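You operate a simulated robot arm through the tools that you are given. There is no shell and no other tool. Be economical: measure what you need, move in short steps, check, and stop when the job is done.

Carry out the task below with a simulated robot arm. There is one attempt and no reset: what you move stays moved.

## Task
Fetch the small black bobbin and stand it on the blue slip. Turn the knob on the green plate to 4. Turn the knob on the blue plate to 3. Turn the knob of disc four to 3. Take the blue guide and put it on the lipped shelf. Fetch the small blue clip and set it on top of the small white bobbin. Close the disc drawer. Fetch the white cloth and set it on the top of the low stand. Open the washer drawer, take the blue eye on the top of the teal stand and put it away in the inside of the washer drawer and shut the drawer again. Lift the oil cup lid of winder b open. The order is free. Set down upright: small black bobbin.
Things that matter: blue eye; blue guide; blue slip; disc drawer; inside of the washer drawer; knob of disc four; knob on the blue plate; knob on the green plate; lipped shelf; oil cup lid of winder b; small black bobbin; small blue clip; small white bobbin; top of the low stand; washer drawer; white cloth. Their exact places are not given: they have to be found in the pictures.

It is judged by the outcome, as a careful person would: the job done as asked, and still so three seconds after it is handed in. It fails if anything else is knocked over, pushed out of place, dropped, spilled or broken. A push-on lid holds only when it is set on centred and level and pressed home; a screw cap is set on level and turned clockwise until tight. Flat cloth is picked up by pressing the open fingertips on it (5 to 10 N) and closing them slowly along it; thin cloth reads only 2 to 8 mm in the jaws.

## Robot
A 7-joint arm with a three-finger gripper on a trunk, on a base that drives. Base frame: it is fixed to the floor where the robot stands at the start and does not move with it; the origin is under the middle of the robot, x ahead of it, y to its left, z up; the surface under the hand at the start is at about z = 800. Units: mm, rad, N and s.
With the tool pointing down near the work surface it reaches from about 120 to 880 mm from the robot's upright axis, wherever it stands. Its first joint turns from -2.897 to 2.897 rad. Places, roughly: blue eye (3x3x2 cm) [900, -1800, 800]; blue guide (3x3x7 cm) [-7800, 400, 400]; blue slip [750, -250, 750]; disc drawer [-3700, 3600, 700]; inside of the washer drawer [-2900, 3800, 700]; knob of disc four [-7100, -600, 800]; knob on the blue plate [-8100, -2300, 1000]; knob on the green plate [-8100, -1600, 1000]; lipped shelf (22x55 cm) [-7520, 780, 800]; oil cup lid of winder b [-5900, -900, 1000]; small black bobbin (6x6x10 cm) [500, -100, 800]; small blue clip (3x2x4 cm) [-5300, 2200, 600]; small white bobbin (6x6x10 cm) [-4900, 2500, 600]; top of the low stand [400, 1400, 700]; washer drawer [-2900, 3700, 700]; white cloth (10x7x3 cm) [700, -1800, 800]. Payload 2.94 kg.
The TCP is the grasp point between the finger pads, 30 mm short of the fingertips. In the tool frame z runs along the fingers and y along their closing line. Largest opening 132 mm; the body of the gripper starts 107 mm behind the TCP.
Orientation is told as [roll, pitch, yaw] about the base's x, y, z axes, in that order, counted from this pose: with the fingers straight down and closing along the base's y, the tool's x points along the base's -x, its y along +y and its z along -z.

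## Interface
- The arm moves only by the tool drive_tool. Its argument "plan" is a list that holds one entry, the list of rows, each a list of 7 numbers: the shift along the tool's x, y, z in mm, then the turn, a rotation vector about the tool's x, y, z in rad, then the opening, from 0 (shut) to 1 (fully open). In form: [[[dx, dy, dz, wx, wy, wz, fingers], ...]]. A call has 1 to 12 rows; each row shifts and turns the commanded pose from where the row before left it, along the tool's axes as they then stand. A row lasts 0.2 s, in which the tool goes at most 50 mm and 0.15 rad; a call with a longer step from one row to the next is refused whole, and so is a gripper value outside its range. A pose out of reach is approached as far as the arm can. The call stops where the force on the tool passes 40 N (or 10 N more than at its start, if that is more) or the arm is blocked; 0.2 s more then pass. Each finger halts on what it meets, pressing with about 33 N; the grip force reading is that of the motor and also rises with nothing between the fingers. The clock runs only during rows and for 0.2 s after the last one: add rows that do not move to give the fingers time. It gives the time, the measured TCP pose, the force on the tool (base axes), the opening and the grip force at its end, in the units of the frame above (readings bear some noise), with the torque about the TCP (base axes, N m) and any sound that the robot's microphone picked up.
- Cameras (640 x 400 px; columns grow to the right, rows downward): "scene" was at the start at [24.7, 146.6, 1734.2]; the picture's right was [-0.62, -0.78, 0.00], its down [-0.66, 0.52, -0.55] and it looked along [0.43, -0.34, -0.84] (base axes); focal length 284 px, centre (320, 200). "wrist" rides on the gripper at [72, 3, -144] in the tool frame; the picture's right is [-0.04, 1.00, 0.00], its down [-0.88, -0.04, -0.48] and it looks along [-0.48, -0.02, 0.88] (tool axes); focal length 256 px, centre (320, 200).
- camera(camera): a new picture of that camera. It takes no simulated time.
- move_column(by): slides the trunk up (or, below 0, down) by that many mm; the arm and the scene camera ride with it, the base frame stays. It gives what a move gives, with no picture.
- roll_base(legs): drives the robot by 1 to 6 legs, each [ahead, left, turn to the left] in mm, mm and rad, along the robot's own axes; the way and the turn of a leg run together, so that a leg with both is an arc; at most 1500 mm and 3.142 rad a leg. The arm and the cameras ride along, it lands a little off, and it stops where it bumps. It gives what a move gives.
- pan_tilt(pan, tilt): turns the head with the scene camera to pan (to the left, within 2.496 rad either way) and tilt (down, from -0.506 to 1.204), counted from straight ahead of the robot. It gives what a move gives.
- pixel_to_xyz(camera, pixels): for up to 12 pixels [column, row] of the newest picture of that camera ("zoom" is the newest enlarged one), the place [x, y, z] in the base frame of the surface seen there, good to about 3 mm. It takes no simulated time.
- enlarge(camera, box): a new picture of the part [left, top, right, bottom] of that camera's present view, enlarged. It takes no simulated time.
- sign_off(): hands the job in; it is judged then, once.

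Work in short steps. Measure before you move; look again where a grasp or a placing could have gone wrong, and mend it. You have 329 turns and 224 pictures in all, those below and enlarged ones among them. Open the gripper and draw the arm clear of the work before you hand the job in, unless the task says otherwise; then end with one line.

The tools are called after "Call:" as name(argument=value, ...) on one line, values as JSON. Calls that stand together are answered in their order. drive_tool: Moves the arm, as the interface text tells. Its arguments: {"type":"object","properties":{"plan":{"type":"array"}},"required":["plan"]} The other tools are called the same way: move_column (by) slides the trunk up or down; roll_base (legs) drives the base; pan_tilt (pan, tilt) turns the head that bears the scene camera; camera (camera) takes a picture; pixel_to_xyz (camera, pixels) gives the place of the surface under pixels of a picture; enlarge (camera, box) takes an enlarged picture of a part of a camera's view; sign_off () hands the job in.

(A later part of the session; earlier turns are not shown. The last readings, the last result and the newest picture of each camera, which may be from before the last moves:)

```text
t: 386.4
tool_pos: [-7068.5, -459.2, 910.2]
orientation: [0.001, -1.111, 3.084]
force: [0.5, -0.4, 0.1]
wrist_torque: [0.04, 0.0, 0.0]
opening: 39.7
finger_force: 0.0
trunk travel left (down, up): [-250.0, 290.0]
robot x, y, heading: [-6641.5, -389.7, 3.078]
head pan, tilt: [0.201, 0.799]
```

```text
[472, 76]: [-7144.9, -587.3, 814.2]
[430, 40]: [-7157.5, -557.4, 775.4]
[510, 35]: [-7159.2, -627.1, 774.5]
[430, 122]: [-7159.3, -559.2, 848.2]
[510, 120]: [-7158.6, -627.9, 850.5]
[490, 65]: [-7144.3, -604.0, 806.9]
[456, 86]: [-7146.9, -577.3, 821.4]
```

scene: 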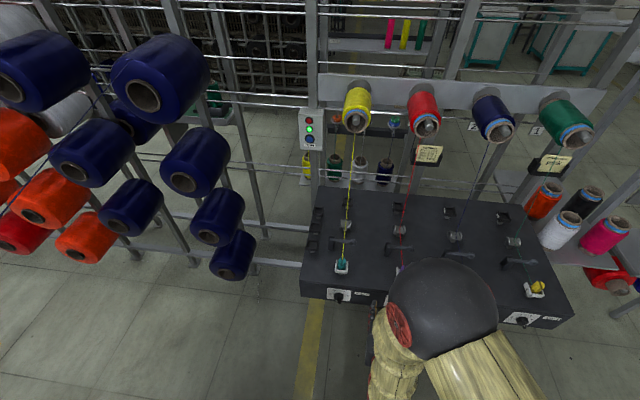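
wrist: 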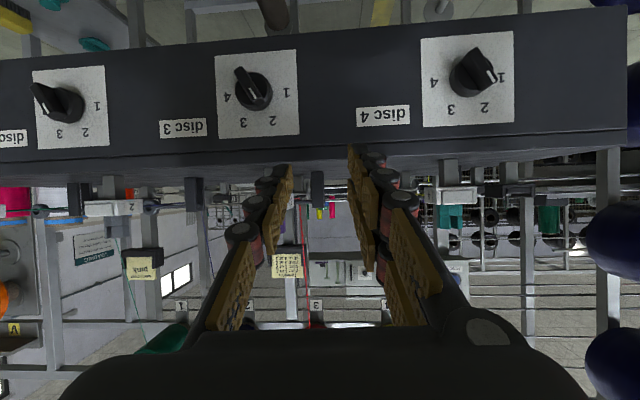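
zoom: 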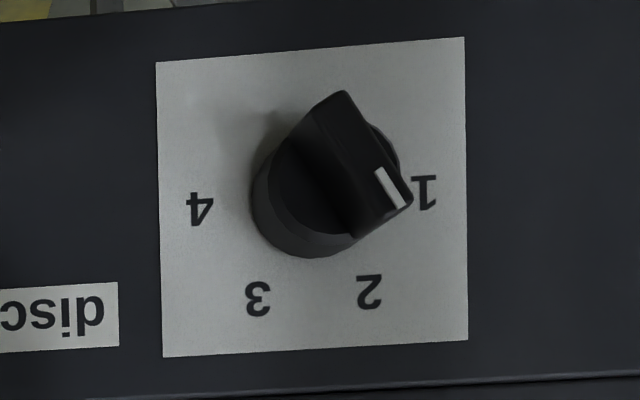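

True view: 1 left, 2 upper-left, 3 upper-right, 4 right; the pointer mark appears toward 2. I back the base 110 mm for a horizontal hand pose and straighten the heading.

Call:
roll_base(legs=[[-110, 0, 0.063]])

Call:
drive_tool(plan=[[[0, 0, 0, 0, -0.15, 0, 0.3], [0, 0, 0, 0, -0.15, 0, 0.3], [0, 0, 0, 0, -0.15, 0, 0.3], [0, 0, 0, 0, 0, 0, 0.3]]])

```text
t: 387.6
tool_pos: [-6951.3, -488.2, 910.7]
orientation: [0.001, -1.111, -3.142]
force: [-0.4, 0.5, -0.5]
wrist_torque: [0.02, 0.03, 0.03]
opening: 39.8
finger_force: 0.1
trunk travel left (down, up): [-250.0, 290.0]
robot x, y, heading: [-6523.3, -390.9, 3.138]
head pan, tilt: [0.201, 0.799]
```

```text
t: 388.8
tool_pos: [-6974.5, -504.0, 930.6]
orientation: [2.427, -1.51, 0.717]
force: [0.2, 0.2, 0.6]
wrist_torque: [-0.03, -0.02, 0.02]
opening: 39.5
finger_force: 0.1
trunk travel left (down, up): [-250.0, 290.0]
robot x, y, heading: [-6525.2, -394.6, 3.138]
head pan, tilt: [0.201, 0.799]
stopped in row 4: the arm was blocked; the commanded pose is now the measured one
```

Hand is horizontal (within 3°). Move toward staging in front of the knob: (−7060,−590,812), leveling.

Call:
drive_tool(plan=[[[31.3, 20.2, 20, 0, 0.046, 0, 0.3], [31.3, 20.2, 20, 0, 0, 0, 0.3], [31.3, 20.2, 20, 0, 0, 0, 0.3], [31.3, 20.2, 20, 0, 0, 0, 0.3], [0, 0, 0, 0, 0, 0, 0.3]]])

Call:
camera(camera="wrist")

```text
t: 389.9
tool_pos: [-7054.1, -592.6, 813.2]
orientation: [1.538, -1.53, 1.605]
force: [-0.7, 0.0, -0.4]
wrist_torque: [-0.02, 0.03, 0.0]
opening: 39.6
finger_force: 0.1
trunk travel left (down, up): [-250.0, 290.0]
robot x, y, heading: [-6530.0, -392.6, 3.141]
head pan, tilt: [0.201, 0.799]
```

```text
99 pictures are left
```

wrist: 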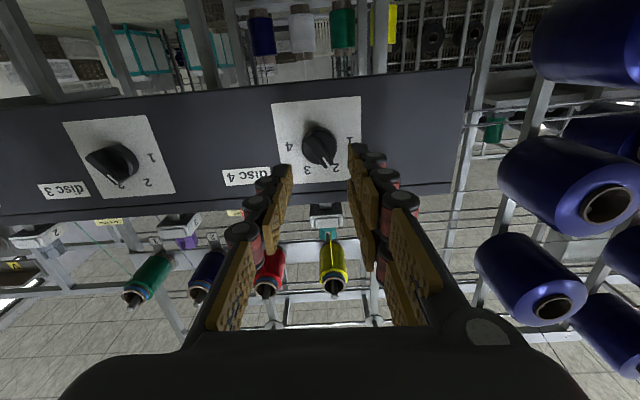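

Call:
enlarge(camera="wrist", box=[260, 90, 380, 190])

Call:
pixel_to_xyz(camera="wrist", pixels=[[320, 145], [312, 130], [328, 160], [280, 110], [355, 102], [350, 140], [285, 180]])

```text
4.00 times, centred on (320, 140) of wrist
```

zoom: 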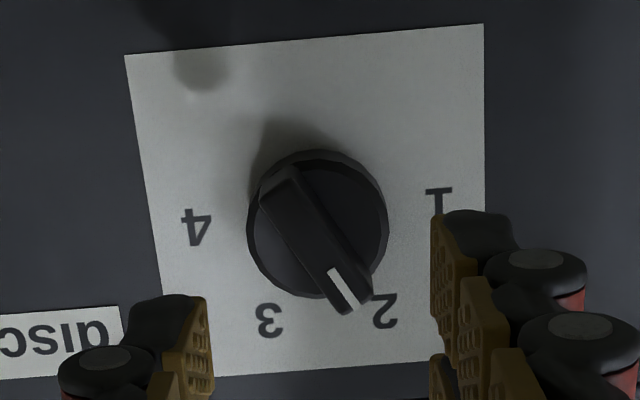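

```text
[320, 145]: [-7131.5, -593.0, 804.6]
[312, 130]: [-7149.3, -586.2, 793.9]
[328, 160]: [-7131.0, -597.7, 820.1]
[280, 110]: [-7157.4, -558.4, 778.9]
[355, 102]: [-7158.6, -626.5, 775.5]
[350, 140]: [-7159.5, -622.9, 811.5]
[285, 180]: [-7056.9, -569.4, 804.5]
```

Pointer clearly at 2. Align: rotate −0.496 rad about the tool axis so the fingers close across the wing, centre on the axis (−591,811), then advance 58 mm.

Call:
drive_tool(plan=[[[2, -1.6, 0, 0, 0, -0.124, 0.3], [0, 0, 0, 0, 0, -0.124, 0.3], [0, 0, 0, 0, 0, -0.124, 0.3], [0, 0, 0, 0, 0, -0.124, 0.3], [0, 0, 20, 0, 0, 0, 0.3], [0, 0, 20, 0, 0, 0, 0.3], [0, 0, 18, 0, 0, 0, 0.3], [0, 0, 0, 0, 0, 0, 0.3]]])

Call:
camera(camera="wrist")

```text
t: 391.8
tool_pos: [-7111.8, -588.9, 807.6]
orientation: [-1.57, -1.115, -1.57]
force: [0.1, 0.0, 0.1]
wrist_torque: [-0.02, -0.03, 0.0]
opening: 39.8
finger_force: 0.0
trunk travel left (down, up): [-250.0, 290.0]
robot x, y, heading: [-6526.4, -398.3, 3.136]
head pan, tilt: [0.201, 0.799]
```

```text
97 pictures are left
```

wrist: 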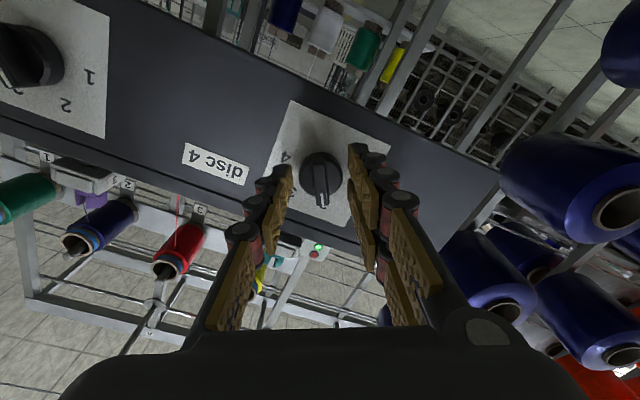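

Wing is vertical in the image and centred. Close on it.

Call:
drive_tool(plan=[[[0, 0, 3, 0, 0, 0, 0.2], [0, 0, 0, 0, 0, 0, 0.1], [0, 0, 0, 0, 0, 0, 0], [0, 0, 0, 0, 0, 0, 0], [0, 0, 0, 0, 0, 0, 0]]])

Call:
enlarge(camera="wrist", box=[240, 100, 400, 220])

```text
t: 392.9
tool_pos: [-7116.2, -590.6, 807.3]
orientation: [-1.569, -1.116, -1.571]
force: [-1.7, -4.4, -1.3]
wrist_torque: [0.04, 0.06, 0.12]
opening: 9.9
finger_force: 36.8
trunk travel left (down, up): [-250.0, 290.0]
robot x, y, heading: [-6520.6, -391.4, 3.14]
head pan, tilt: [0.201, 0.799]
```

```text
3.33 times, centred on (320, 160) of wrist
```

zoom: 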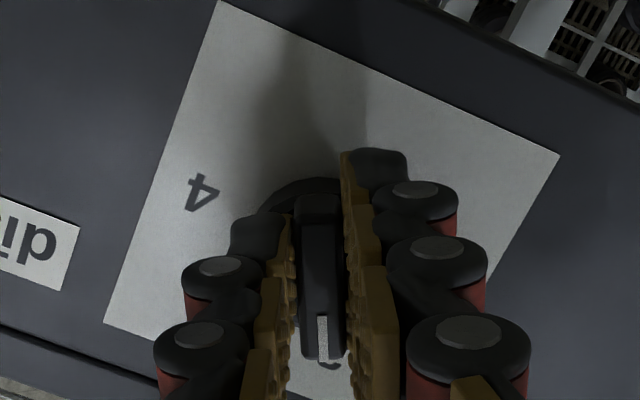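

Gripped (10 mm). Turn clockwise 1.047 rad.

Call:
drive_tool(plan=[[[0, 0, 0, 0, 0, 0.131, 0], [0, 0, 0, 0, 0, 0.131, 0], [0, 0, 0, 0, 0, 0.131, 0], [0, 0, 0, 0, 0, 0.131, 0], [0, 0, 0, 0, 0, 0.131, 0], [0, 0, 0, 0, 0, 0.131, 0], [0, 0, 0, 0, 0, 0.131, 0], [0, 0, 0, 0, 0, 0.13, 0], [0, 0, 0, 0, 0, 0, 0]]])

Call:
enlarge(camera="wrist", box=[240, 100, 400, 220])

```text
t: 394.6
tool_pos: [-7116.0, -593.0, 806.8]
orientation: [1.569, -1.139, 1.588]
force: [2.2, -6.5, 0.6]
wrist_torque: [0.01, -1.01, 0.67]
opening: 9.8
finger_force: 37.5
trunk travel left (down, up): [-250.0, 290.0]
robot x, y, heading: [-6528.6, -395.0, 3.142]
head pan, tilt: [0.201, 0.799]
stopped in row 7: the force on the tool passed its limit at 41 N (the readings are from after the stop); the commanded pose is now the measured one
```

```text
3.33 times, centred on (320, 160) of wrist
```

zoom: 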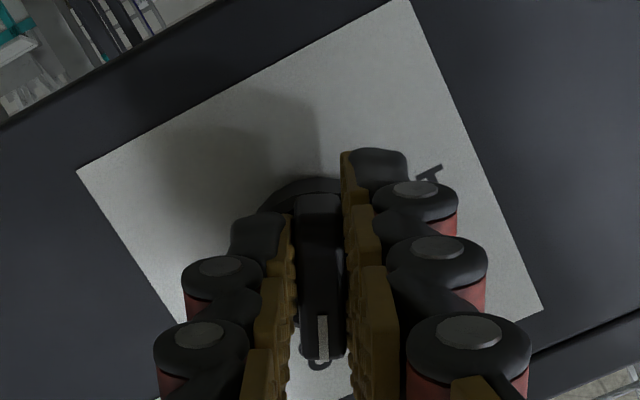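

Turned ~51° before the lateral force limit. Open and look at the pointer.

Call:
drive_tool(plan=[[[0, 0, 0, 0, 0, 0, 0.15], [0, 0, 0, 0, 0, 0, 0.3], [0, 0, 0, 0, 0, 0, 0.3], [0, 0, -30, 0, 0, 0, 0.3], [0, 0, -30, 0, 0, 0, 0.3], [0, 0, 0, 0, 0, 0, 0.3]]])

Call:
enlarge(camera="wrist", box=[240, 80, 400, 200])

```text
t: 395.9
tool_pos: [-7055.9, -590.6, 809.4]
orientation: [1.573, -1.139, 1.58]
force: [0.2, -0.1, 0.4]
wrist_torque: [-0.01, -0.01, 0.02]
opening: 39.6
finger_force: 0.1
trunk travel left (down, up): [-250.0, 290.0]
robot x, y, heading: [-6526.6, -395.4, 3.139]
head pan, tilt: [0.201, 0.799]
```

```text
3.33 times, centred on (320, 140) of wrist
```

zoom: 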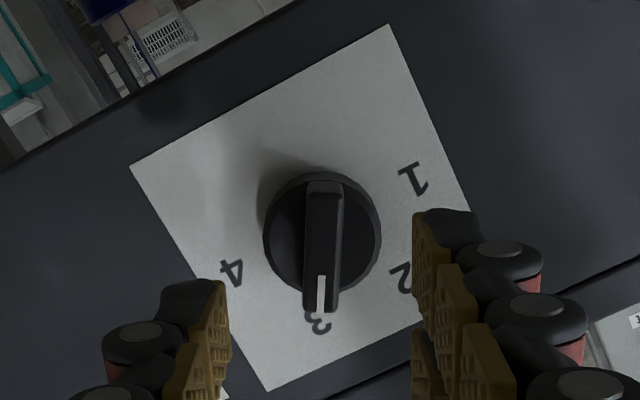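

Pointer now sits at 3. Next the oil cup lid: retract a little, raise, and drive to face the winder (facing −y).

Call:
drive_tool(plan=[[[0, 0, -30, 0, 0, -0.14, 0.3], [0, 0, -20, 0, 0, -0.14, 0.3], [0, 0, 0, 0, 0, -0.14, 0.3], [-40, 0, 0, 0, 0, 0, 0.3], [-40, 0, 0, 0, 0, 0, 0.3], [-40, 0, 0, 0, 0, 0, 0.3], [-40, 0, 0, 0, 0, 0, 0.3], [0, 0, 0, 0, 0, 0, 0.3]]])

Call:
roll_base(legs=[[0, -250, 0], [0, 0, 1.57], [0, 600, 0]])

Call:
pan_tilt(pan=0, tilt=0.6)

Call:
camera(camera="scene")

```text
t: 397.8
tool_pos: [-7003.8, -589.9, 967.3]
orientation: [1.586, -1.561, 1.566]
force: [0.5, 0.1, 0.7]
wrist_torque: [0.02, 0.02, 0.01]
opening: 39.6
finger_force: 0.1
trunk travel left (down, up): [-250.0, 290.0]
robot x, y, heading: [-6528.1, -397.0, 3.139]
head pan, tilt: [0.201, 0.799]
```

```text
t: 406.4
tool_pos: [-5736.6, -637.8, 967.2]
orientation: [1.579, -1.56, 3.124]
force: [-0.3, -0.1, -0.6]
wrist_torque: [-0.03, 0.02, 0.0]
opening: 39.4
finger_force: 0.1
trunk travel left (down, up): [-250.0, 290.0]
robot x, y, heading: [-5924.8, -158.2, -1.597]
head pan, tilt: [0.201, 0.799]
```

```text
t: 407.1
tool_pos: [-5736.5, -636.9, 967.0]
orientation: [1.582, -1.559, 3.12]
force: [0.0, -0.7, -0.4]
wrist_torque: [-0.02, 0.02, -0.02]
opening: 39.7
finger_force: 0.1
trunk travel left (down, up): [-250.0, 290.0]
robot x, y, heading: [-5919.3, -156.9, -1.601]
head pan, tilt: [0.0, 0.6]
```

```text
93 pictures are left
```

scene: 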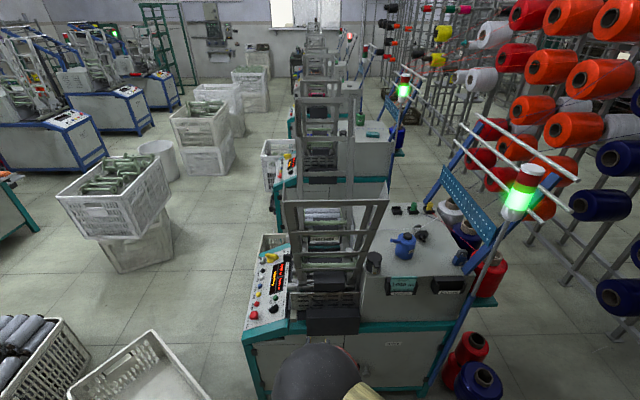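

Call:
enlarge(camera="scene", box=[340, 180, 500, 320])

Call:
pixel_to_xyz(camera="scene", pixels=[[373, 263], [403, 245], [405, 282], [445, 285], [420, 270], [470, 280], [360, 310], [330, 320], [380, 215], [480, 230]])

```text
2.86 times, centred on (420, 250) of scene
```

zoom: 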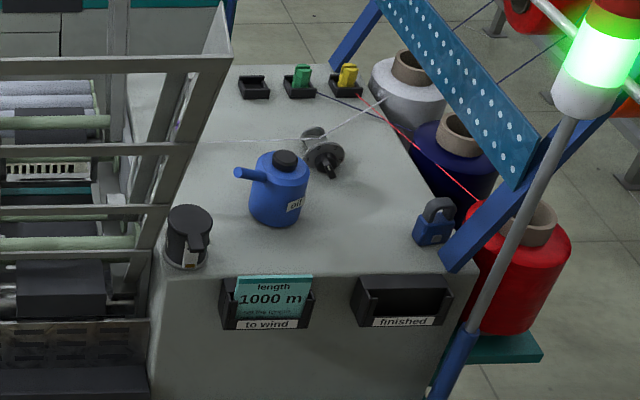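

```text
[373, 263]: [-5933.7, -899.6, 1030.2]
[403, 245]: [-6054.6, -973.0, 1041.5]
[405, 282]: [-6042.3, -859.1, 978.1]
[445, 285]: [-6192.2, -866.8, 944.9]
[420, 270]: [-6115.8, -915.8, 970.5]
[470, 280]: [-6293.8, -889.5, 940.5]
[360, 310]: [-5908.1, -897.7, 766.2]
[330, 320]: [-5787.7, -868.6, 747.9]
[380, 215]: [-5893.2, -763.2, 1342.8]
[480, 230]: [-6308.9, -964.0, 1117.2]
```

The oil cup (dark, hinged lid) is at (−5934,−900,1030), right beside the winder's frame. I raise the hand and bring it tool-down for a close look from the −x side.

Call:
drive_tool(plan=[[[-40, -40, 0, 0, 0, 0, 0.3], [0, -45, 0, 0, 0, 0, 0.3], [0, -45, 0, 0, 0, 0, 0.3], [0, -45, 0, 0, 0, 0, 0.3], [0, -45, 0, 0, 0, 0, 0.3], [-40, -20, 0, 0, 0, 0, 0.3], [-45, 0, 0, 0, 0, 0, 0.3], [-45, 0, 0, 0, 0, 0, 0.3], [0, 0, 0, 0, 0.15, 0, 0.3], [0, 0, 0, 0, 0.15, 0, 0.3], [0, 0, 0, 0, 0.15, 0, 0.3], [0, 0, 0, 0, 0.15, 0, 0.3]]])

Call:
camera(camera="wrist")

```text
refused: row 1 steps farther than a row can; nothing moved
```

```text
91 pictures are left
```

wrist: 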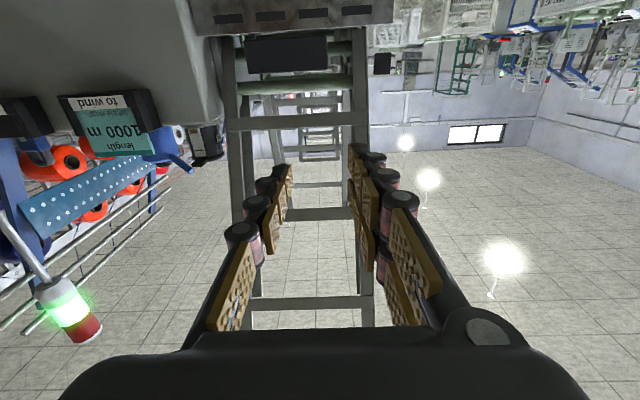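

Row too long; resend with smaller steps.

Call:
drive_tool(plan=[[[-30, -30, 0, 0, 0, 0, 0.3], [0, -45, 0, 0, 0, 0, 0.3], [0, -45, 0, 0, 0, 0, 0.3], [0, -45, 0, 0, 0, 0, 0.3], [0, -45, 0, 0, 0, 0, 0.3], [-40, -20, 0, 0, 0, 0, 0.3], [-45, 0, 0, 0, 0, 0, 0.3], [-45, 0, 0, 0, 0, 0, 0.3], [0, 0, 0, 0, 0.15, 0, 0.3], [0, 0, 0, 0, 0.15, 0, 0.3], [0, 0, 0, 0, 0.15, 0, 0.3], [0, 0, 0, 0, 0.15, 0, 0.3]]])

Call:
camera(camera="wrist")

```text
t: 409.7
tool_pos: [-5968.3, -636.3, 1124.5]
orientation: [0.021, -0.97, -1.599]
force: [0.8, 1.0, 0.1]
wrist_torque: [-0.03, -0.01, 0.01]
opening: 39.8
finger_force: 0.0
trunk travel left (down, up): [-250.0, 290.0]
robot x, y, heading: [-5920.8, -154.1, -1.591]
head pan, tilt: [0.0, 0.6]
```

```text
90 pictures are left
```

wrist: 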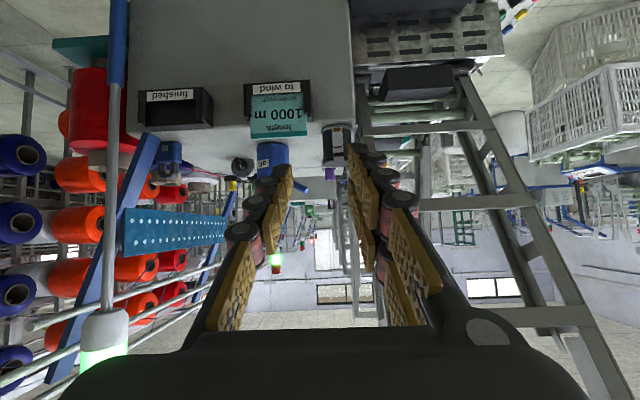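

Tilt further down and rise for a top view of the cup.

Call:
drive_tool(plan=[[[0, 0, 0, 0, 0.15, 0, 0.3], [0, 0, 0, 0, 0.15, 0, 0.3], [0, 0, 0, 0, 0.15, 0, 0.3], [0, 0, 0, 0, 0.15, 0, 0.3], [0, 0, -40, 0, 0.15, 0, 0.3], [0, 0, -40, 0, 0.1, 0, 0.3], [-20, 0, -20, 0, 0, 0, 0.3], [0, 0, 0, 0, 0, 0, 0.3]]])

Call:
camera(camera="wrist")

```text
t: 411.5
tool_pos: [-5962.0, -637.7, 1139.4]
orientation: [0.063, -0.39, -1.572]
force: [0.5, 0.1, -0.3]
wrist_torque: [-0.02, 0.0, 0.01]
opening: 39.8
finger_force: 0.1
out of reach, approached as far as the arm can: row 3, 5, 6, 7
trunk travel left (down, up): [-250.0, 290.0]
robot x, y, heading: [-5920.8, -155.3, -1.594]
head pan, tilt: [0.0, 0.6]
```

```text
89 pictures are left
```

wrist: 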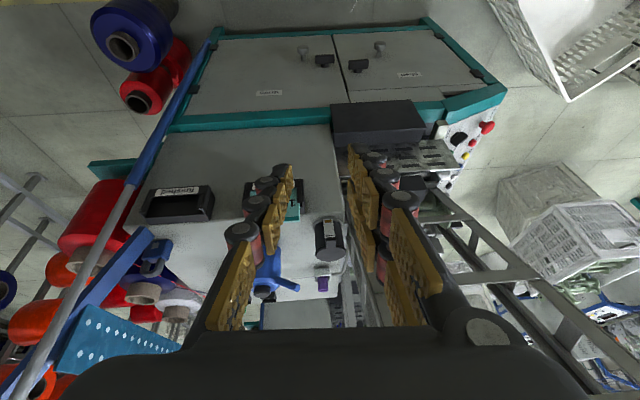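

Zoom on the cup (330,240) and on the door label to confirm winder b.

Call:
enlarge(camera="wrist", box=[290, 200, 370, 300])

Call:
enlarge(camera="wrist", box=[240, 40, 440, 160])

Call:
pixel_to_xyz(camera="wrist", pixels=[[328, 225], [330, 240], [330, 255], [320, 230], [340, 230], [335, 262], [325, 270], [360, 280]])

```text
4.00 times, centred on (330, 250) of wrist
```

zoom: 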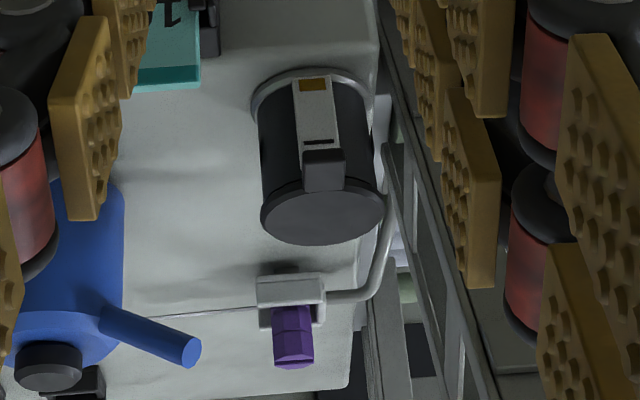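

```text
3.20 times, centred on (340, 100) of wrist
```

zoom: 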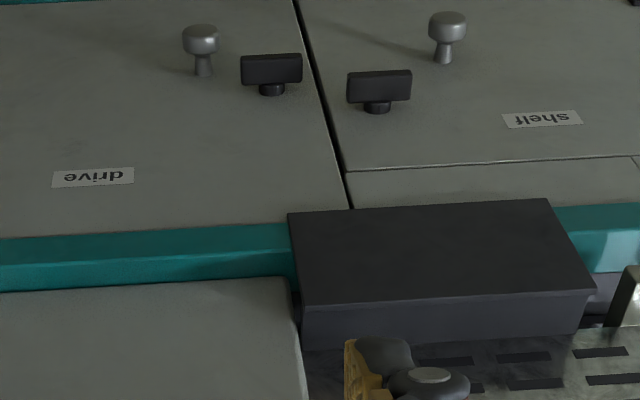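

```text
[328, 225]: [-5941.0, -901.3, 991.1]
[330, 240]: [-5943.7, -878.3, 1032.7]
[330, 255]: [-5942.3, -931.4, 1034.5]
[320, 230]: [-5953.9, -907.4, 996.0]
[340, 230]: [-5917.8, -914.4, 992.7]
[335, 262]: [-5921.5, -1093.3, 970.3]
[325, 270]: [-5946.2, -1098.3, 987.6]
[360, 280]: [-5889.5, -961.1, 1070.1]
```

The lid's tab points to the robot at (−5941,−880,1030); hinge at the rear. I'll go in horizontally, roll 90° (slim profile beside the frame), and lift the tab from beneath. First pitch to horizontal.

Call:
drive_tool(plan=[[[0, 0, 0, 0, -0.148, 0, 0.1], [0, 0, 0, 0, -0.148, 0, 0], [0, 0, 0, 0, -0.148, 0, 0], [0, 0, 0, 0, -0.148, 0, 0], [0, 0, 0, 0, -0.148, 0, 0], [0, 0, 0, 0, -0.148, 0, 0], [0, 0, 0, 0, -0.148, 0, 0], [0, 0, 0, 0, -0.144, 0, 0], [0, 0, 0, 0, 0, 0, 0]]])

Call:
drive_tool(plan=[[[0, 0, 0, 0, 0, 0.143, 0], [0, 0, 0, 0, 0, 0.143, 0], [0, 0, 0, 0, 0, 0.143, 0], [0, 0, 0, 0, 0, 0.143, 0], [0, 0, 0, 0, 0, 0.143, 0], [0, 0, 0, 0, 0, 0.143, 0], [0, 0, 0, 0, 0, 0.143, 0], [0, 0, 0, 0, 0, 0.143, 0], [0, 0, 0, 0, 0, 0.143, 0], [0, 0, 0, 0, 0, 0.143, 0], [0, 0, 0, 0, 0, 0.14, 0], [0, 0, 0, 0, 0, 0, 0]]])

Call:
camera(camera="wrist")

```text
t: 413.5
tool_pos: [-5962.8, -637.8, 1141.8]
orientation: [1.554, -1.518, -3.104]
force: [0.2, -0.9, -0.1]
wrist_torque: [-0.01, 0.03, 0.04]
opening: 0.0
finger_force: 28.8
trunk travel left (down, up): [-250.0, 290.0]
robot x, y, heading: [-5917.1, -161.2, -1.591]
head pan, tilt: [0.0, 0.6]
```

```text
t: 416.1
tool_pos: [-5961.5, -638.8, 1140.3]
orientation: [1.569, 0.054, -3.122]
force: [0.1, -0.3, 0.2]
wrist_torque: [-0.02, 0.0, 0.0]
opening: 0.0
finger_force: 28.7
trunk travel left (down, up): [-250.0, 290.0]
robot x, y, heading: [-5921.8, -157.2, -1.594]
head pan, tilt: [0.0, 0.6]
```

```text
86 pictures are left
```

wrist: 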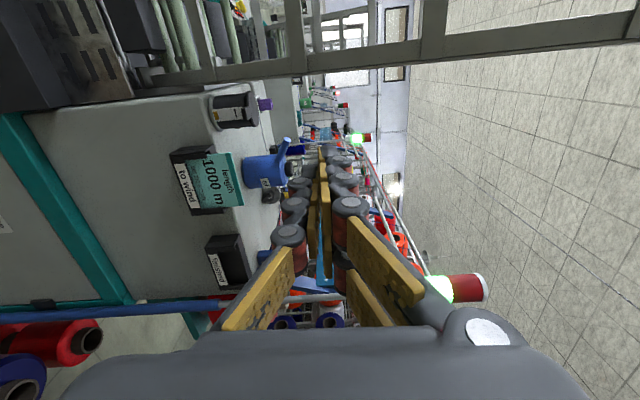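

Excellent side view. Zoom on the oil cup at (235,108) and measure.

Call:
enlarge(camera="wrist", box=[190, 60, 290, 140])

Call:
pixel_to_xyz(camera="wrist", pixels=[[235, 110], [252, 108], [256, 110], [215, 110], [245, 120], [300, 60], [210, 70], [256, 100], [256, 122]])

```text
5.00 times, centred on (240, 100) of wrist
```

zoom: 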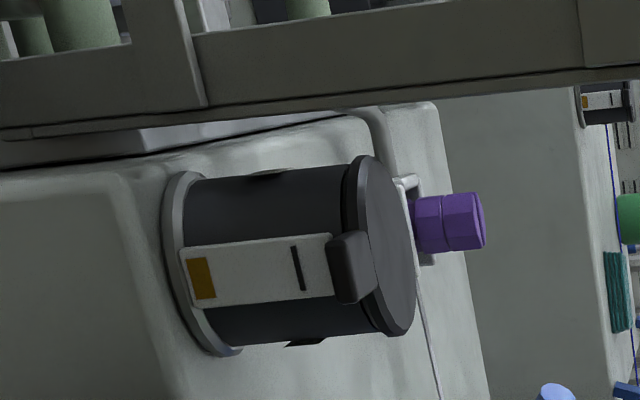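

```text
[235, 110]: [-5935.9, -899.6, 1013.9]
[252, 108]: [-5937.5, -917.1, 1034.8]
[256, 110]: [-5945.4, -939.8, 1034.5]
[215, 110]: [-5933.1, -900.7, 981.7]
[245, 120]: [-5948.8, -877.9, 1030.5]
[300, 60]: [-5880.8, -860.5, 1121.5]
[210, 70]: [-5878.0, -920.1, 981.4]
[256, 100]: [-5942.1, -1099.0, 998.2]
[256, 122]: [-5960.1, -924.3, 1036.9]
```

Frame edge at x≈−5880; tab spans x −5933…−5949, z≈1026–1037. Lower the closed hand to z≈1003 at x≈−5941, still well in front.

Call:
drive_tool(plan=[[[3, -35, 15, 0, 0, 0, 0], [3, -35, 15, 0, 0, 0, 0], [3, -34, 15, 0, 0, 0, 0], [3, -34, 15, 0, 0, 0, 0], [0, 0, 40, 0, 0, 0, 0], [0, 0, 0, 0, 0, 0, 0]]])

Call:
camera(camera="wrist")

```text
t: 417.5
tool_pos: [-5941.9, -737.5, 1001.9]
orientation: [1.569, 0.054, -3.122]
force: [0.0, 0.5, 0.0]
wrist_torque: [0.0, 0.01, -0.02]
opening: 0.1
finger_force: 28.4
trunk travel left (down, up): [-250.0, 290.0]
robot x, y, heading: [-5919.0, -152.6, -1.598]
head pan, tilt: [0.0, 0.6]
```

```text
84 pictures are left
```

wrist: 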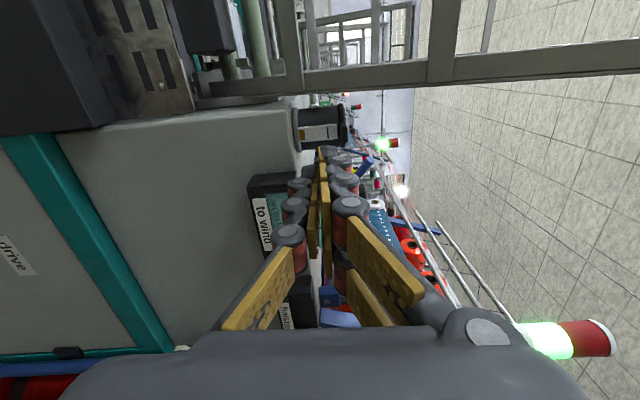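

Advance 70 mm and zoom on tips vs tab.

Call:
drive_tool(plan=[[[0, 0, 35, 0, 0, 0, 0], [0, 0, 35, 0, 0, 0, 0], [0, 0, 0, 0, 0, 0, 0]]])

Call:
enlarge(camera="wrist", box=[260, 80, 400, 190])

Call:
pixel_to_xyz(camera="zoom", pixels=[[320, 200], [380, 220], [400, 150], [300, 150]])

```text
t: 418.3
tool_pos: [-5941.4, -806.6, 1002.8]
orientation: [1.566, 0.055, -3.123]
force: [-0.8, 0.3, 0.3]
wrist_torque: [-0.03, -0.01, -0.04]
opening: 0.0
finger_force: 29.0
trunk travel left (down, up): [-250.0, 290.0]
robot x, y, heading: [-5922.1, -154.1, -1.592]
head pan, tilt: [0.0, 0.6]
```

```text
3.64 times, centred on (330, 135) of wrist
```

zoom: 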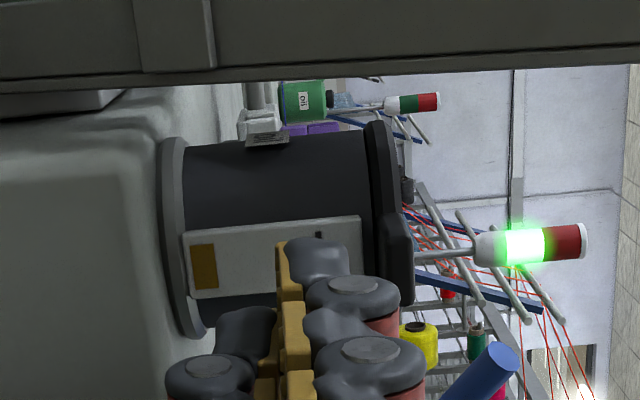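

```text
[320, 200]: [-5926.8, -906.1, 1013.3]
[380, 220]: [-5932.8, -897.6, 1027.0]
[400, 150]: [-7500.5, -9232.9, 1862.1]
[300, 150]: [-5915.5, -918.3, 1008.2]
```

Tip top will be ≈1015 under the tab (1025). Advance 54 mm beneath it.

Call:
drive_tool(plan=[[[0, -1, 27, 0, 0, 0, 0], [0, 0, 27, 0, 0, 0, 0], [0, 0, 0, 0, 0, 0, 0]]])

Call:
enlarge(camera="wrist", box=[260, 80, 400, 190])

```text
t: 419.1
tool_pos: [-5939.5, -860.3, 1001.1]
orientation: [1.568, 0.053, -3.12]
force: [0.3, 0.2, -0.8]
wrist_torque: [-0.03, 0.01, 0.02]
opening: 0.0
finger_force: 29.0
trunk travel left (down, up): [-250.0, 290.0]
robot x, y, heading: [-5918.4, -153.5, -1.596]
head pan, tilt: [0.0, 0.6]
```

```text
3.64 times, centred on (330, 135) of wrist
```

zoom: 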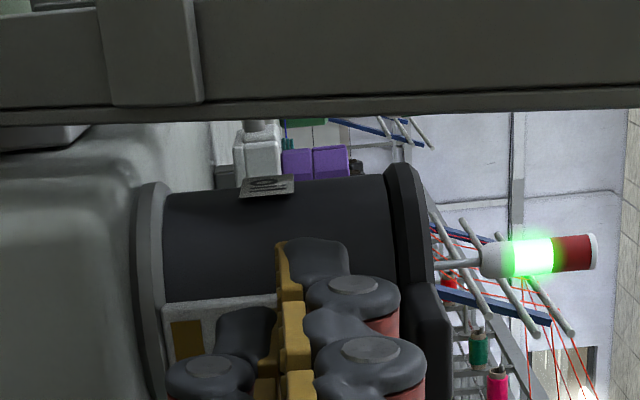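

Tip is beneath the tab. Lift gently ~30 mm straight up.

Call:
drive_tool(plan=[[[0, 8, 0, 0, 0, 0, 0], [0, 6, 0, 0, 0, 0, 0], [0, 6, 0, 0, 0, 0, 0], [0, 6, 1, 0, 0, 0, 0], [0, 6, 2, 0, 0, 0, 0], [0, 0, 0, 0, 0, 0, 0]]])

Call:
camera(camera="wrist")

```text
t: 420.5
tool_pos: [-5939.6, -863.9, 1033.3]
orientation: [1.57, 0.054, -3.122]
force: [0.1, 0.2, -0.1]
wrist_torque: [-0.02, 0.0, 0.01]
opening: 0.1
finger_force: 28.3
trunk travel left (down, up): [-250.0, 290.0]
robot x, y, heading: [-5922.9, -158.0, -1.59]
head pan, tilt: [0.0, 0.6]
```

```text
81 pictures are left
```

wrist: 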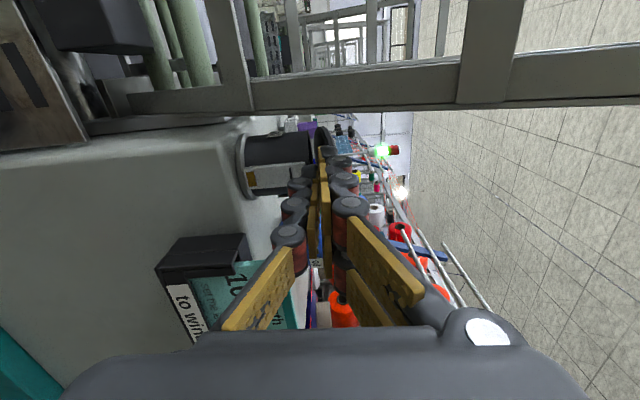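

Call:
enlarge(camera="wrist", box=[220, 100, 360, 210])

```text
3.64 times, centred on (290, 155) of wrist
```

zoom: 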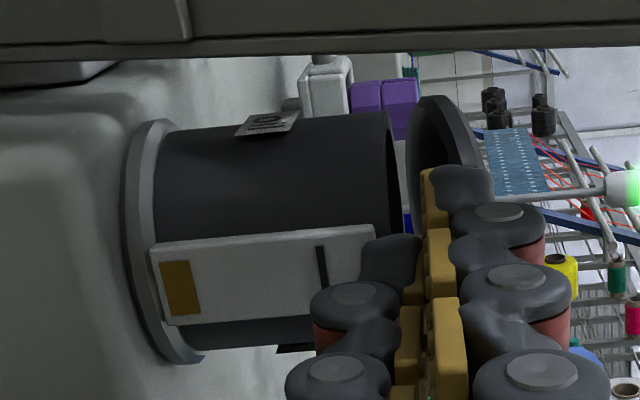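

The lid is tilting open. Continue up and back along the arc.

Call:
drive_tool(plan=[[[0, 8, 2, 0, 0, 0, 0], [0, 8, 3, 0, 0, 0, 0], [0, 8, 5, 0, 0, 0, 0], [0, 7, 7, 0, 0, 0, 0], [0, 6, 9, 0, 0, 0, 0], [0, 5, 10, 0, 0, 0, 0], [0, 0, 0, 0, 0, 0, 0]]])

Call:
enlarge(camera="wrist", box=[180, 80, 380, 230])

```text
t: 422.1
tool_pos: [-5941.2, -901.5, 1075.1]
orientation: [1.568, 0.054, -3.122]
force: [0.4, 0.2, 0.5]
wrist_torque: [-0.01, 0.01, 0.03]
opening: 0.1
finger_force: 28.8
trunk travel left (down, up): [-250.0, 290.0]
robot x, y, heading: [-5919.9, -154.4, -1.591]
head pan, tilt: [0.0, 0.6]
```

```text
2.67 times, centred on (280, 155) of wrist
```

zoom: 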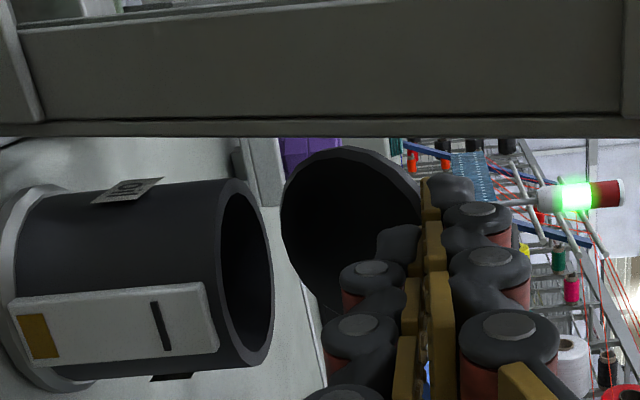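

Lid is near vertical. Push further back to pass the vertical.

Call:
drive_tool(plan=[[[0, 3, 10, 0, 0, 0, 0], [0, 2, 10, 0, 0, 0, 0], [0, 0, 10, 0, 0, 0, 0], [0, -2, 10, 0, 0, 0, 0], [0, -2, 8, 0, 0, 0, 0], [0, 0, 0, 0, 0, 0, 0]]])

Call:
enlarge(camera="wrist", box=[180, 80, 380, 230])

```text
t: 423.5
tool_pos: [-5940.6, -947.2, 1076.6]
orientation: [1.569, 0.053, -3.122]
force: [-0.1, 23.5, 3.3]
wrist_torque: [0.14, 0.02, -0.15]
opening: 0.0
finger_force: 28.3
trunk travel left (down, up): [-250.0, 290.0]
robot x, y, heading: [-5919.6, -154.4, -1.596]
head pan, tilt: [0.0, 0.6]
```

```text
2.67 times, centred on (280, 155) of wrist
```

zoom: 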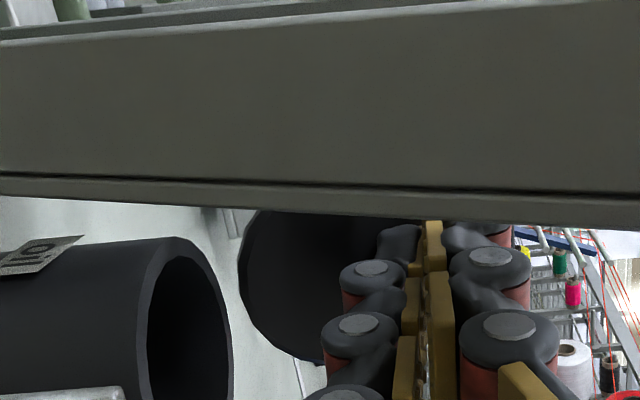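

The lid reached its stop (23 N). Withdraw straight back and check it stays.

Call:
drive_tool(plan=[[[0, 0, -15, 0, 0, 0, 0], [0, 2, -40, 0, 0, 0, 0], [0, 2, -45, 0, 0, 0, 0], [0, 2, -45, 0, 0, 0, 0], [0, 0, -45, 0, 0, 0, 0], [0, 0, -45, 0, 0, 0, 0], [0, 0, 0, 0, 0, 0, 0]]])

Call:
enlarge(camera="wrist", box=[180, 60, 380, 190])

Call:
enlarge(camera="scene", box=[340, 200, 480, 310])

```text
t: 425.1
tool_pos: [-5947.0, -715.9, 1079.3]
orientation: [1.569, 0.053, -3.122]
force: [0.9, 0.4, -0.5]
wrist_torque: [0.05, 0.0, -0.02]
opening: 0.0
finger_force: 29.2
trunk travel left (down, up): [-250.0, 290.0]
robot x, y, heading: [-5922.7, -158.6, -1.596]
head pan, tilt: [0.0, 0.6]
```

```text
3.08 times, centred on (280, 125) of wrist
```

zoom: 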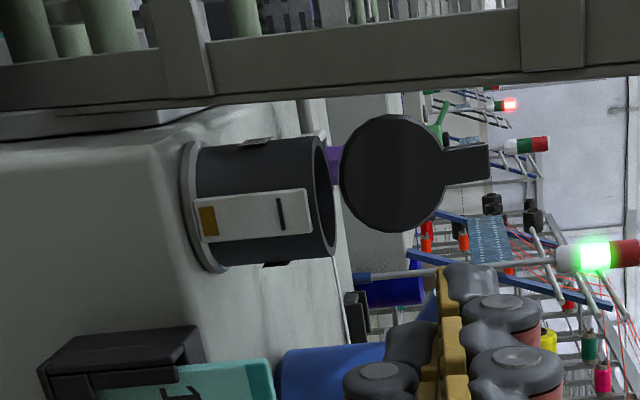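

```text
3.64 times, centred on (410, 255) of scene
```

zoom: 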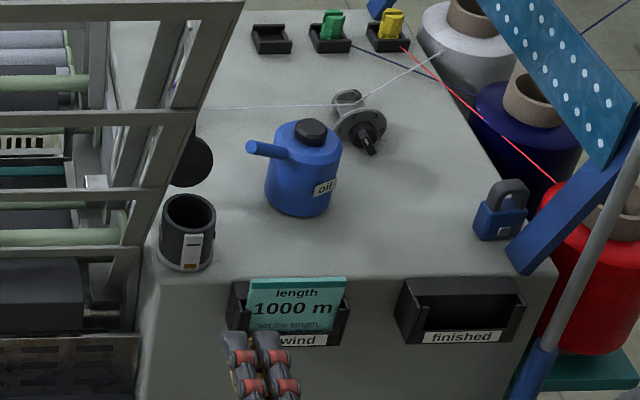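

Lid stands open past vertical. Next the plate knobs in the rear aisle. Retract, undo the roll, then drive.

Call:
drive_tool(plan=[[[0, 0, -40, 0, 0, -0.143, 0.2], [0, 0, -30, 0, 0, -0.143, 0.3], [0, 0, 0, 0, 0, -0.143, 0.3], [0, 0, 0, 0, 0, -0.143, 0.3], [0, 0, 0, 0, 0, -0.143, 0.3], [0, 0, 0, 0, 0, -0.143, 0.3], [0, 0, 0, 0, 0, -0.143, 0.3], [0, 0, 0, 0, 0, -0.143, 0.3], [0, 0, 0, 0, 0, -0.143, 0.3], [0, 0, 0, 0, 0, -0.143, 0.3], [0, 0, 0, 0, 0, -0.14, 0.3]]])

Call:
roll_base(legs=[[-150, 0, 0.02], [0, -740, 0], [-1300, 0, 0], [-620, 0, 0]])

```text
t: 427.5
tool_pos: [-5946.3, -646.8, 1083.9]
orientation: [1.522, -1.52, -3.073]
force: [0.6, -0.3, 0.8]
wrist_torque: [0.01, 0.0, 0.03]
opening: 39.6
finger_force: 0.1
trunk travel left (down, up): [-250.0, 290.0]
robot x, y, heading: [-5919.0, -153.2, -1.598]
head pan, tilt: [0.0, 0.6]
```

```text
t: 442.1
tool_pos: [-6703.1, 1468.4, 1083.2]
orientation: [1.53, -1.518, -3.066]
force: [-0.4, -0.8, 0.5]
wrist_torque: [0.03, -0.02, 0.0]
opening: 39.8
finger_force: 0.0
trunk travel left (down, up): [-250.0, 290.0]
robot x, y, heading: [-6684.9, 1957.0, -1.582]
head pan, tilt: [0.0, 0.6]
```

Continue: right to x≈−8770, then down the rear aisle.

Call:
roll_base(legs=[[0, -1500, 0.011], [0, -590, 0], [1500, 0, 0], [1000, 0, 0]])

Call:
pan_tilt(pan=0.6, tilt=0.5)

Call:
camera(camera="scene")

```text
t: 464.4
tool_pos: [-8793.5, -982.4, 1082.7]
orientation: [1.525, -1.517, -3.037]
force: [0.3, 0.4, 0.9]
wrist_torque: [0.01, -0.01, 0.0]
opening: 39.6
finger_force: 0.1
trunk travel left (down, up): [-250.0, 290.0]
robot x, y, heading: [-8786.3, -492.7, -1.558]
head pan, tilt: [0.0, 0.6]
```

```text
t: 465.4
tool_pos: [-8793.2, -982.2, 1082.6]
orientation: [1.527, -1.517, -3.038]
force: [-0.1, 0.1, -0.6]
wrist_torque: [-0.02, 0.02, -0.03]
opening: 39.7
finger_force: 0.0
trunk travel left (down, up): [-250.0, 290.0]
robot x, y, heading: [-8787.8, -491.0, -1.559]
head pan, tilt: [0.6, 0.499]
```

```text
75 pictures are left
```

scene: 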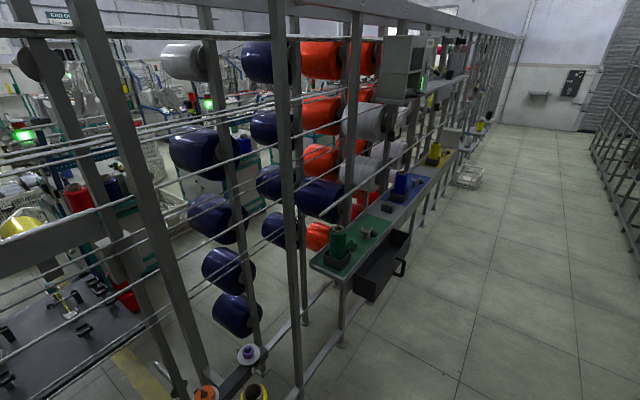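

Call:
enlarge(camera="scene", box=[300, 130, 480, 310])

Call:
pixel_to_xyz(camera="scene", pixels=[[320, 268], [375, 245], [370, 232], [400, 190], [388, 208], [345, 255], [400, 265], [450, 160], [470, 180], [375, 290]])

```text
2.22 times, centred on (390, 220) of scene
```

zoom: 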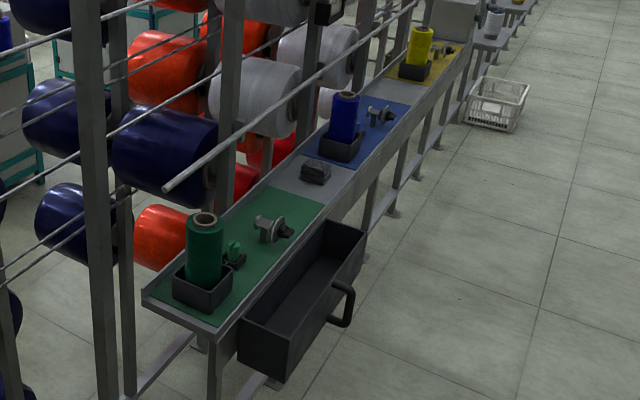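

```text
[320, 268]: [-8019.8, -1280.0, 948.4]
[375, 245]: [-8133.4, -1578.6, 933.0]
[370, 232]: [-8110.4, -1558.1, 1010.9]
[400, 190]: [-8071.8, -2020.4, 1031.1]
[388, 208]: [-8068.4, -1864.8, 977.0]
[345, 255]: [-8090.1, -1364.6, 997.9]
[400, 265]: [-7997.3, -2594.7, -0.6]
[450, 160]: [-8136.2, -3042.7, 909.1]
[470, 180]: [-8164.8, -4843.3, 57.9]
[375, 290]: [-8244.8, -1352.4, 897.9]
```

Drive to y≈−1560 and turn to face the ledge (+x).

Call:
roll_base(legs=[[1070, 0, 0], [0, 0, 1.56]])

Call:
pan_tilt(pan=0, tilt=0.7)

Call:
camera(camera="scene")

Call:
camera(camera="wrist")

```text
t: 474.8
tool_pos: [-8274.5, -1546.1, 1083.3]
orientation: [1.526, -1.517, -1.416]
force: [0.7, -0.5, -0.2]
wrist_torque: [0.01, 0.04, 0.0]
opening: 39.6
finger_force: 0.0
trunk travel left (down, up): [-250.0, 290.0]
robot x, y, heading: [-8765.4, -1562.2, 0.061]
head pan, tilt: [0.6, 0.499]
```

```text
t: 475.8
tool_pos: [-8275.0, -1545.7, 1083.3]
orientation: [1.526, -1.517, -1.414]
force: [-0.5, 0.6, 0.2]
wrist_torque: [-0.02, -0.04, 0.0]
opening: 39.7
finger_force: 0.1
trunk travel left (down, up): [-250.0, 290.0]
robot x, y, heading: [-8765.4, -1562.9, 0.066]
head pan, tilt: [0.0, 0.7]
```

```text
73 pictures are left
```

scene: 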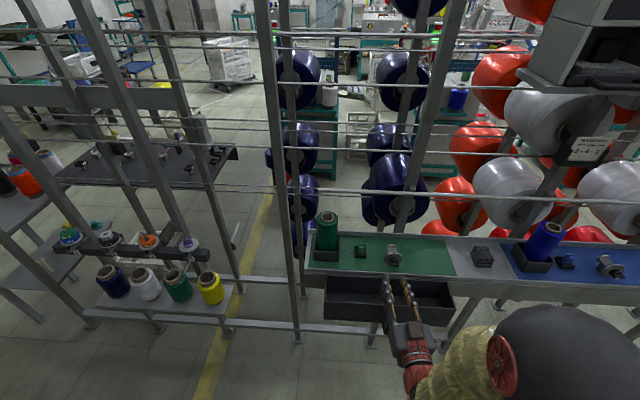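

```text
72 pictures are left
```

wrist: 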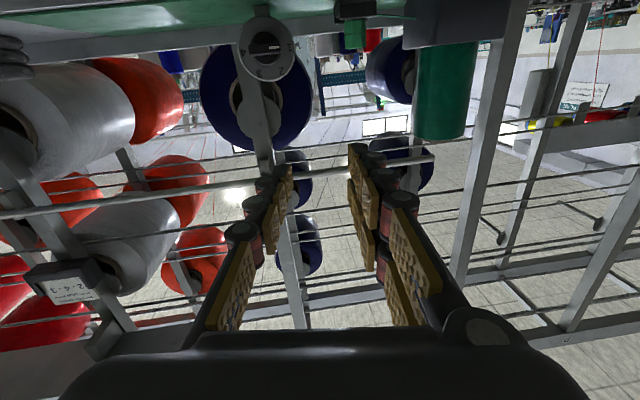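

The green plate's knob faces us at wrist (268,45). Zoom and measure, including the rod in front.

Call:
enlarge(camera="wrist", box=[210, 0, 330, 100])

Call:
pixel_to_xyz(camera="wrist", pixels=[[268, 46], [245, 65], [290, 60], [268, 75], [150, 195], [430, 158], [270, 30], [440, 100], [340, 12]])

Call:
pixel_to_xyz(camera="scene", pixels=[[393, 252], [393, 265], [320, 225], [480, 255], [385, 285], [330, 285], [450, 193], [600, 265], [612, 270], [500, 198]])

```text
4.00 times, centred on (270, 50) of wrist
```

zoom: 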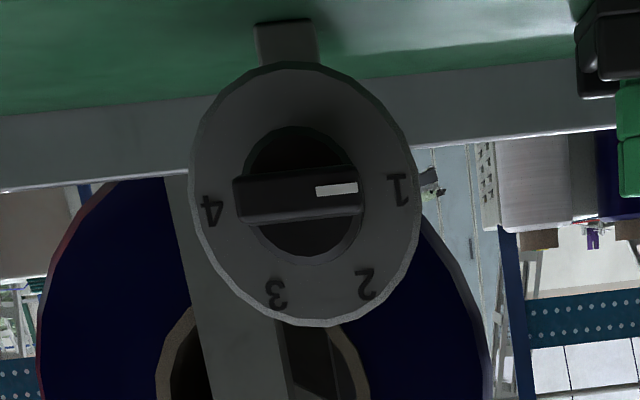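

```text
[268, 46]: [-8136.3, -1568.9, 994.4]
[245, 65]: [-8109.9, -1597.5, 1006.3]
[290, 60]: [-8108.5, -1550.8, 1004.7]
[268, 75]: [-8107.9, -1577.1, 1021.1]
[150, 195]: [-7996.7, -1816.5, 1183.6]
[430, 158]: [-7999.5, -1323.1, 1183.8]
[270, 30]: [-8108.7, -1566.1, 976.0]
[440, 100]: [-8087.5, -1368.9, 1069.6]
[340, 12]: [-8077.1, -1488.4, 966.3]
```

```text
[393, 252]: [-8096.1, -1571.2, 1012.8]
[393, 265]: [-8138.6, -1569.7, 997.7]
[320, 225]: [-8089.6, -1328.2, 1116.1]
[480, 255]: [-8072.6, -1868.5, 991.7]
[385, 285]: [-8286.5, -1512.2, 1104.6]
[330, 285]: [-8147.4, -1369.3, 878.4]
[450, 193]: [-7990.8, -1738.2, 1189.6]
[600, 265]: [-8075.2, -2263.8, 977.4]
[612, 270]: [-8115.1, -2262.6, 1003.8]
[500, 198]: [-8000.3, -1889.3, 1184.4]
```

Green-plate knob: pointer at 1, axis ≈(y −1573.5, z 995.5), wing front x≈−8136. Going to 4 means 180° clockwise. Correct yaw, move to staging, and roll −90° to grip the horizontal wing.

Call:
drive_tool(plan=[[[0, 0, 0, 0.112, 0, 0, 0.3], [28.6, -10.7, 20, 0, 0, 0, 0.3], [28.6, -10.7, 20, 0, 0, 0, 0.3], [28.7, -10.8, 20, 0, 0, 0, 0.3], [0, 0, 0, 0, 0, -0.143, 0.3], [0, 0, 0, 0, 0, -0.143, 0.3], [0, 0, 0, 0, 0, -0.143, 0.3], [0, 0, 0, 0, 0, -0.143, 0.3], [0, 0, 0, 0, 0, -0.143, 0.3], [0, 0, 0, 0, 0, -0.143, 0.3]]])

Call:
drive_tool(plan=[[[0, 0, 0, 0, 0, -0.143, 0.3], [0, 0, 0, 0, 0, -0.143, 0.3], [0, 0, 0, 0, 0, -0.143, 0.3], [0, 0, 0, 0, 0, -0.143, 0.3], [0, 0, 0, 0, 0, -0.14, 0.3], [0, 0, 0, 0, 0, 0, 0.3]]])

Call:
camera(camera="wrist")

```text
t: 478.0
tool_pos: [-8214.8, -1573.2, 995.6]
orientation: [-1.559, -0.763, 1.561]
force: [-0.2, 0.4, -0.1]
wrist_torque: [0.0, 0.01, -0.03]
opening: 39.6
finger_force: 0.1
trunk travel left (down, up): [-250.0, 290.0]
robot x, y, heading: [-8764.7, -1562.3, 0.068]
head pan, tilt: [0.0, 0.7]
```

```text
t: 479.4
tool_pos: [-8215.3, -1573.0, 995.0]
orientation: [-1.563, -0.054, 1.571]
force: [-0.3, 0.0, 0.7]
wrist_torque: [0.0, 0.03, 0.01]
opening: 39.6
finger_force: 0.1
trunk travel left (down, up): [-250.0, 290.0]
robot x, y, heading: [-8766.5, -1565.2, 0.067]
head pan, tilt: [0.0, 0.7]
```

```text
70 pictures are left
```

wrist: 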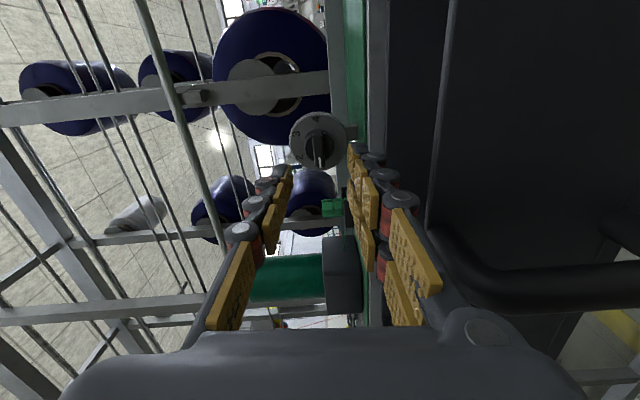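

Roll reached; the wing is now vertical in the image. Check the bin handle's position (540,280) and zoom on the knob.

Call:
pixel_to_xyz(camera="wrist", pixels=[[450, 250], [500, 290], [600, 280], [450, 100], [400, 100], [318, 150], [310, 130]])

Call:
enlarge(camera="wrist", box=[260, 90, 380, 190])

```text
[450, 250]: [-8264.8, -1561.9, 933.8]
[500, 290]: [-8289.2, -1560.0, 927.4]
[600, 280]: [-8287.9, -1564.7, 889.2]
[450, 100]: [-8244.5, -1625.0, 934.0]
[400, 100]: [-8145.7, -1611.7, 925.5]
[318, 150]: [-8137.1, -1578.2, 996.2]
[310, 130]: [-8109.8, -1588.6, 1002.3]
```

```text
4.00 times, centred on (320, 140) of wrist
```

zoom: 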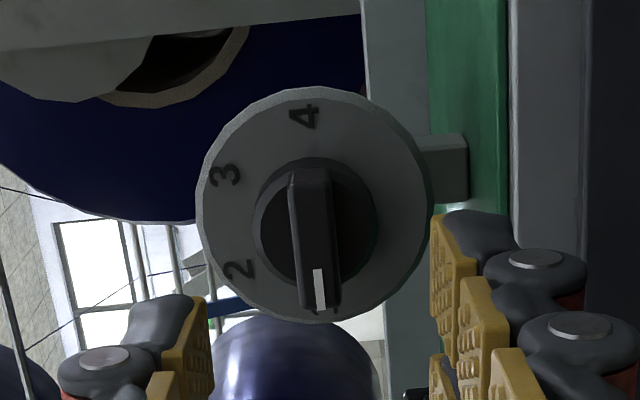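

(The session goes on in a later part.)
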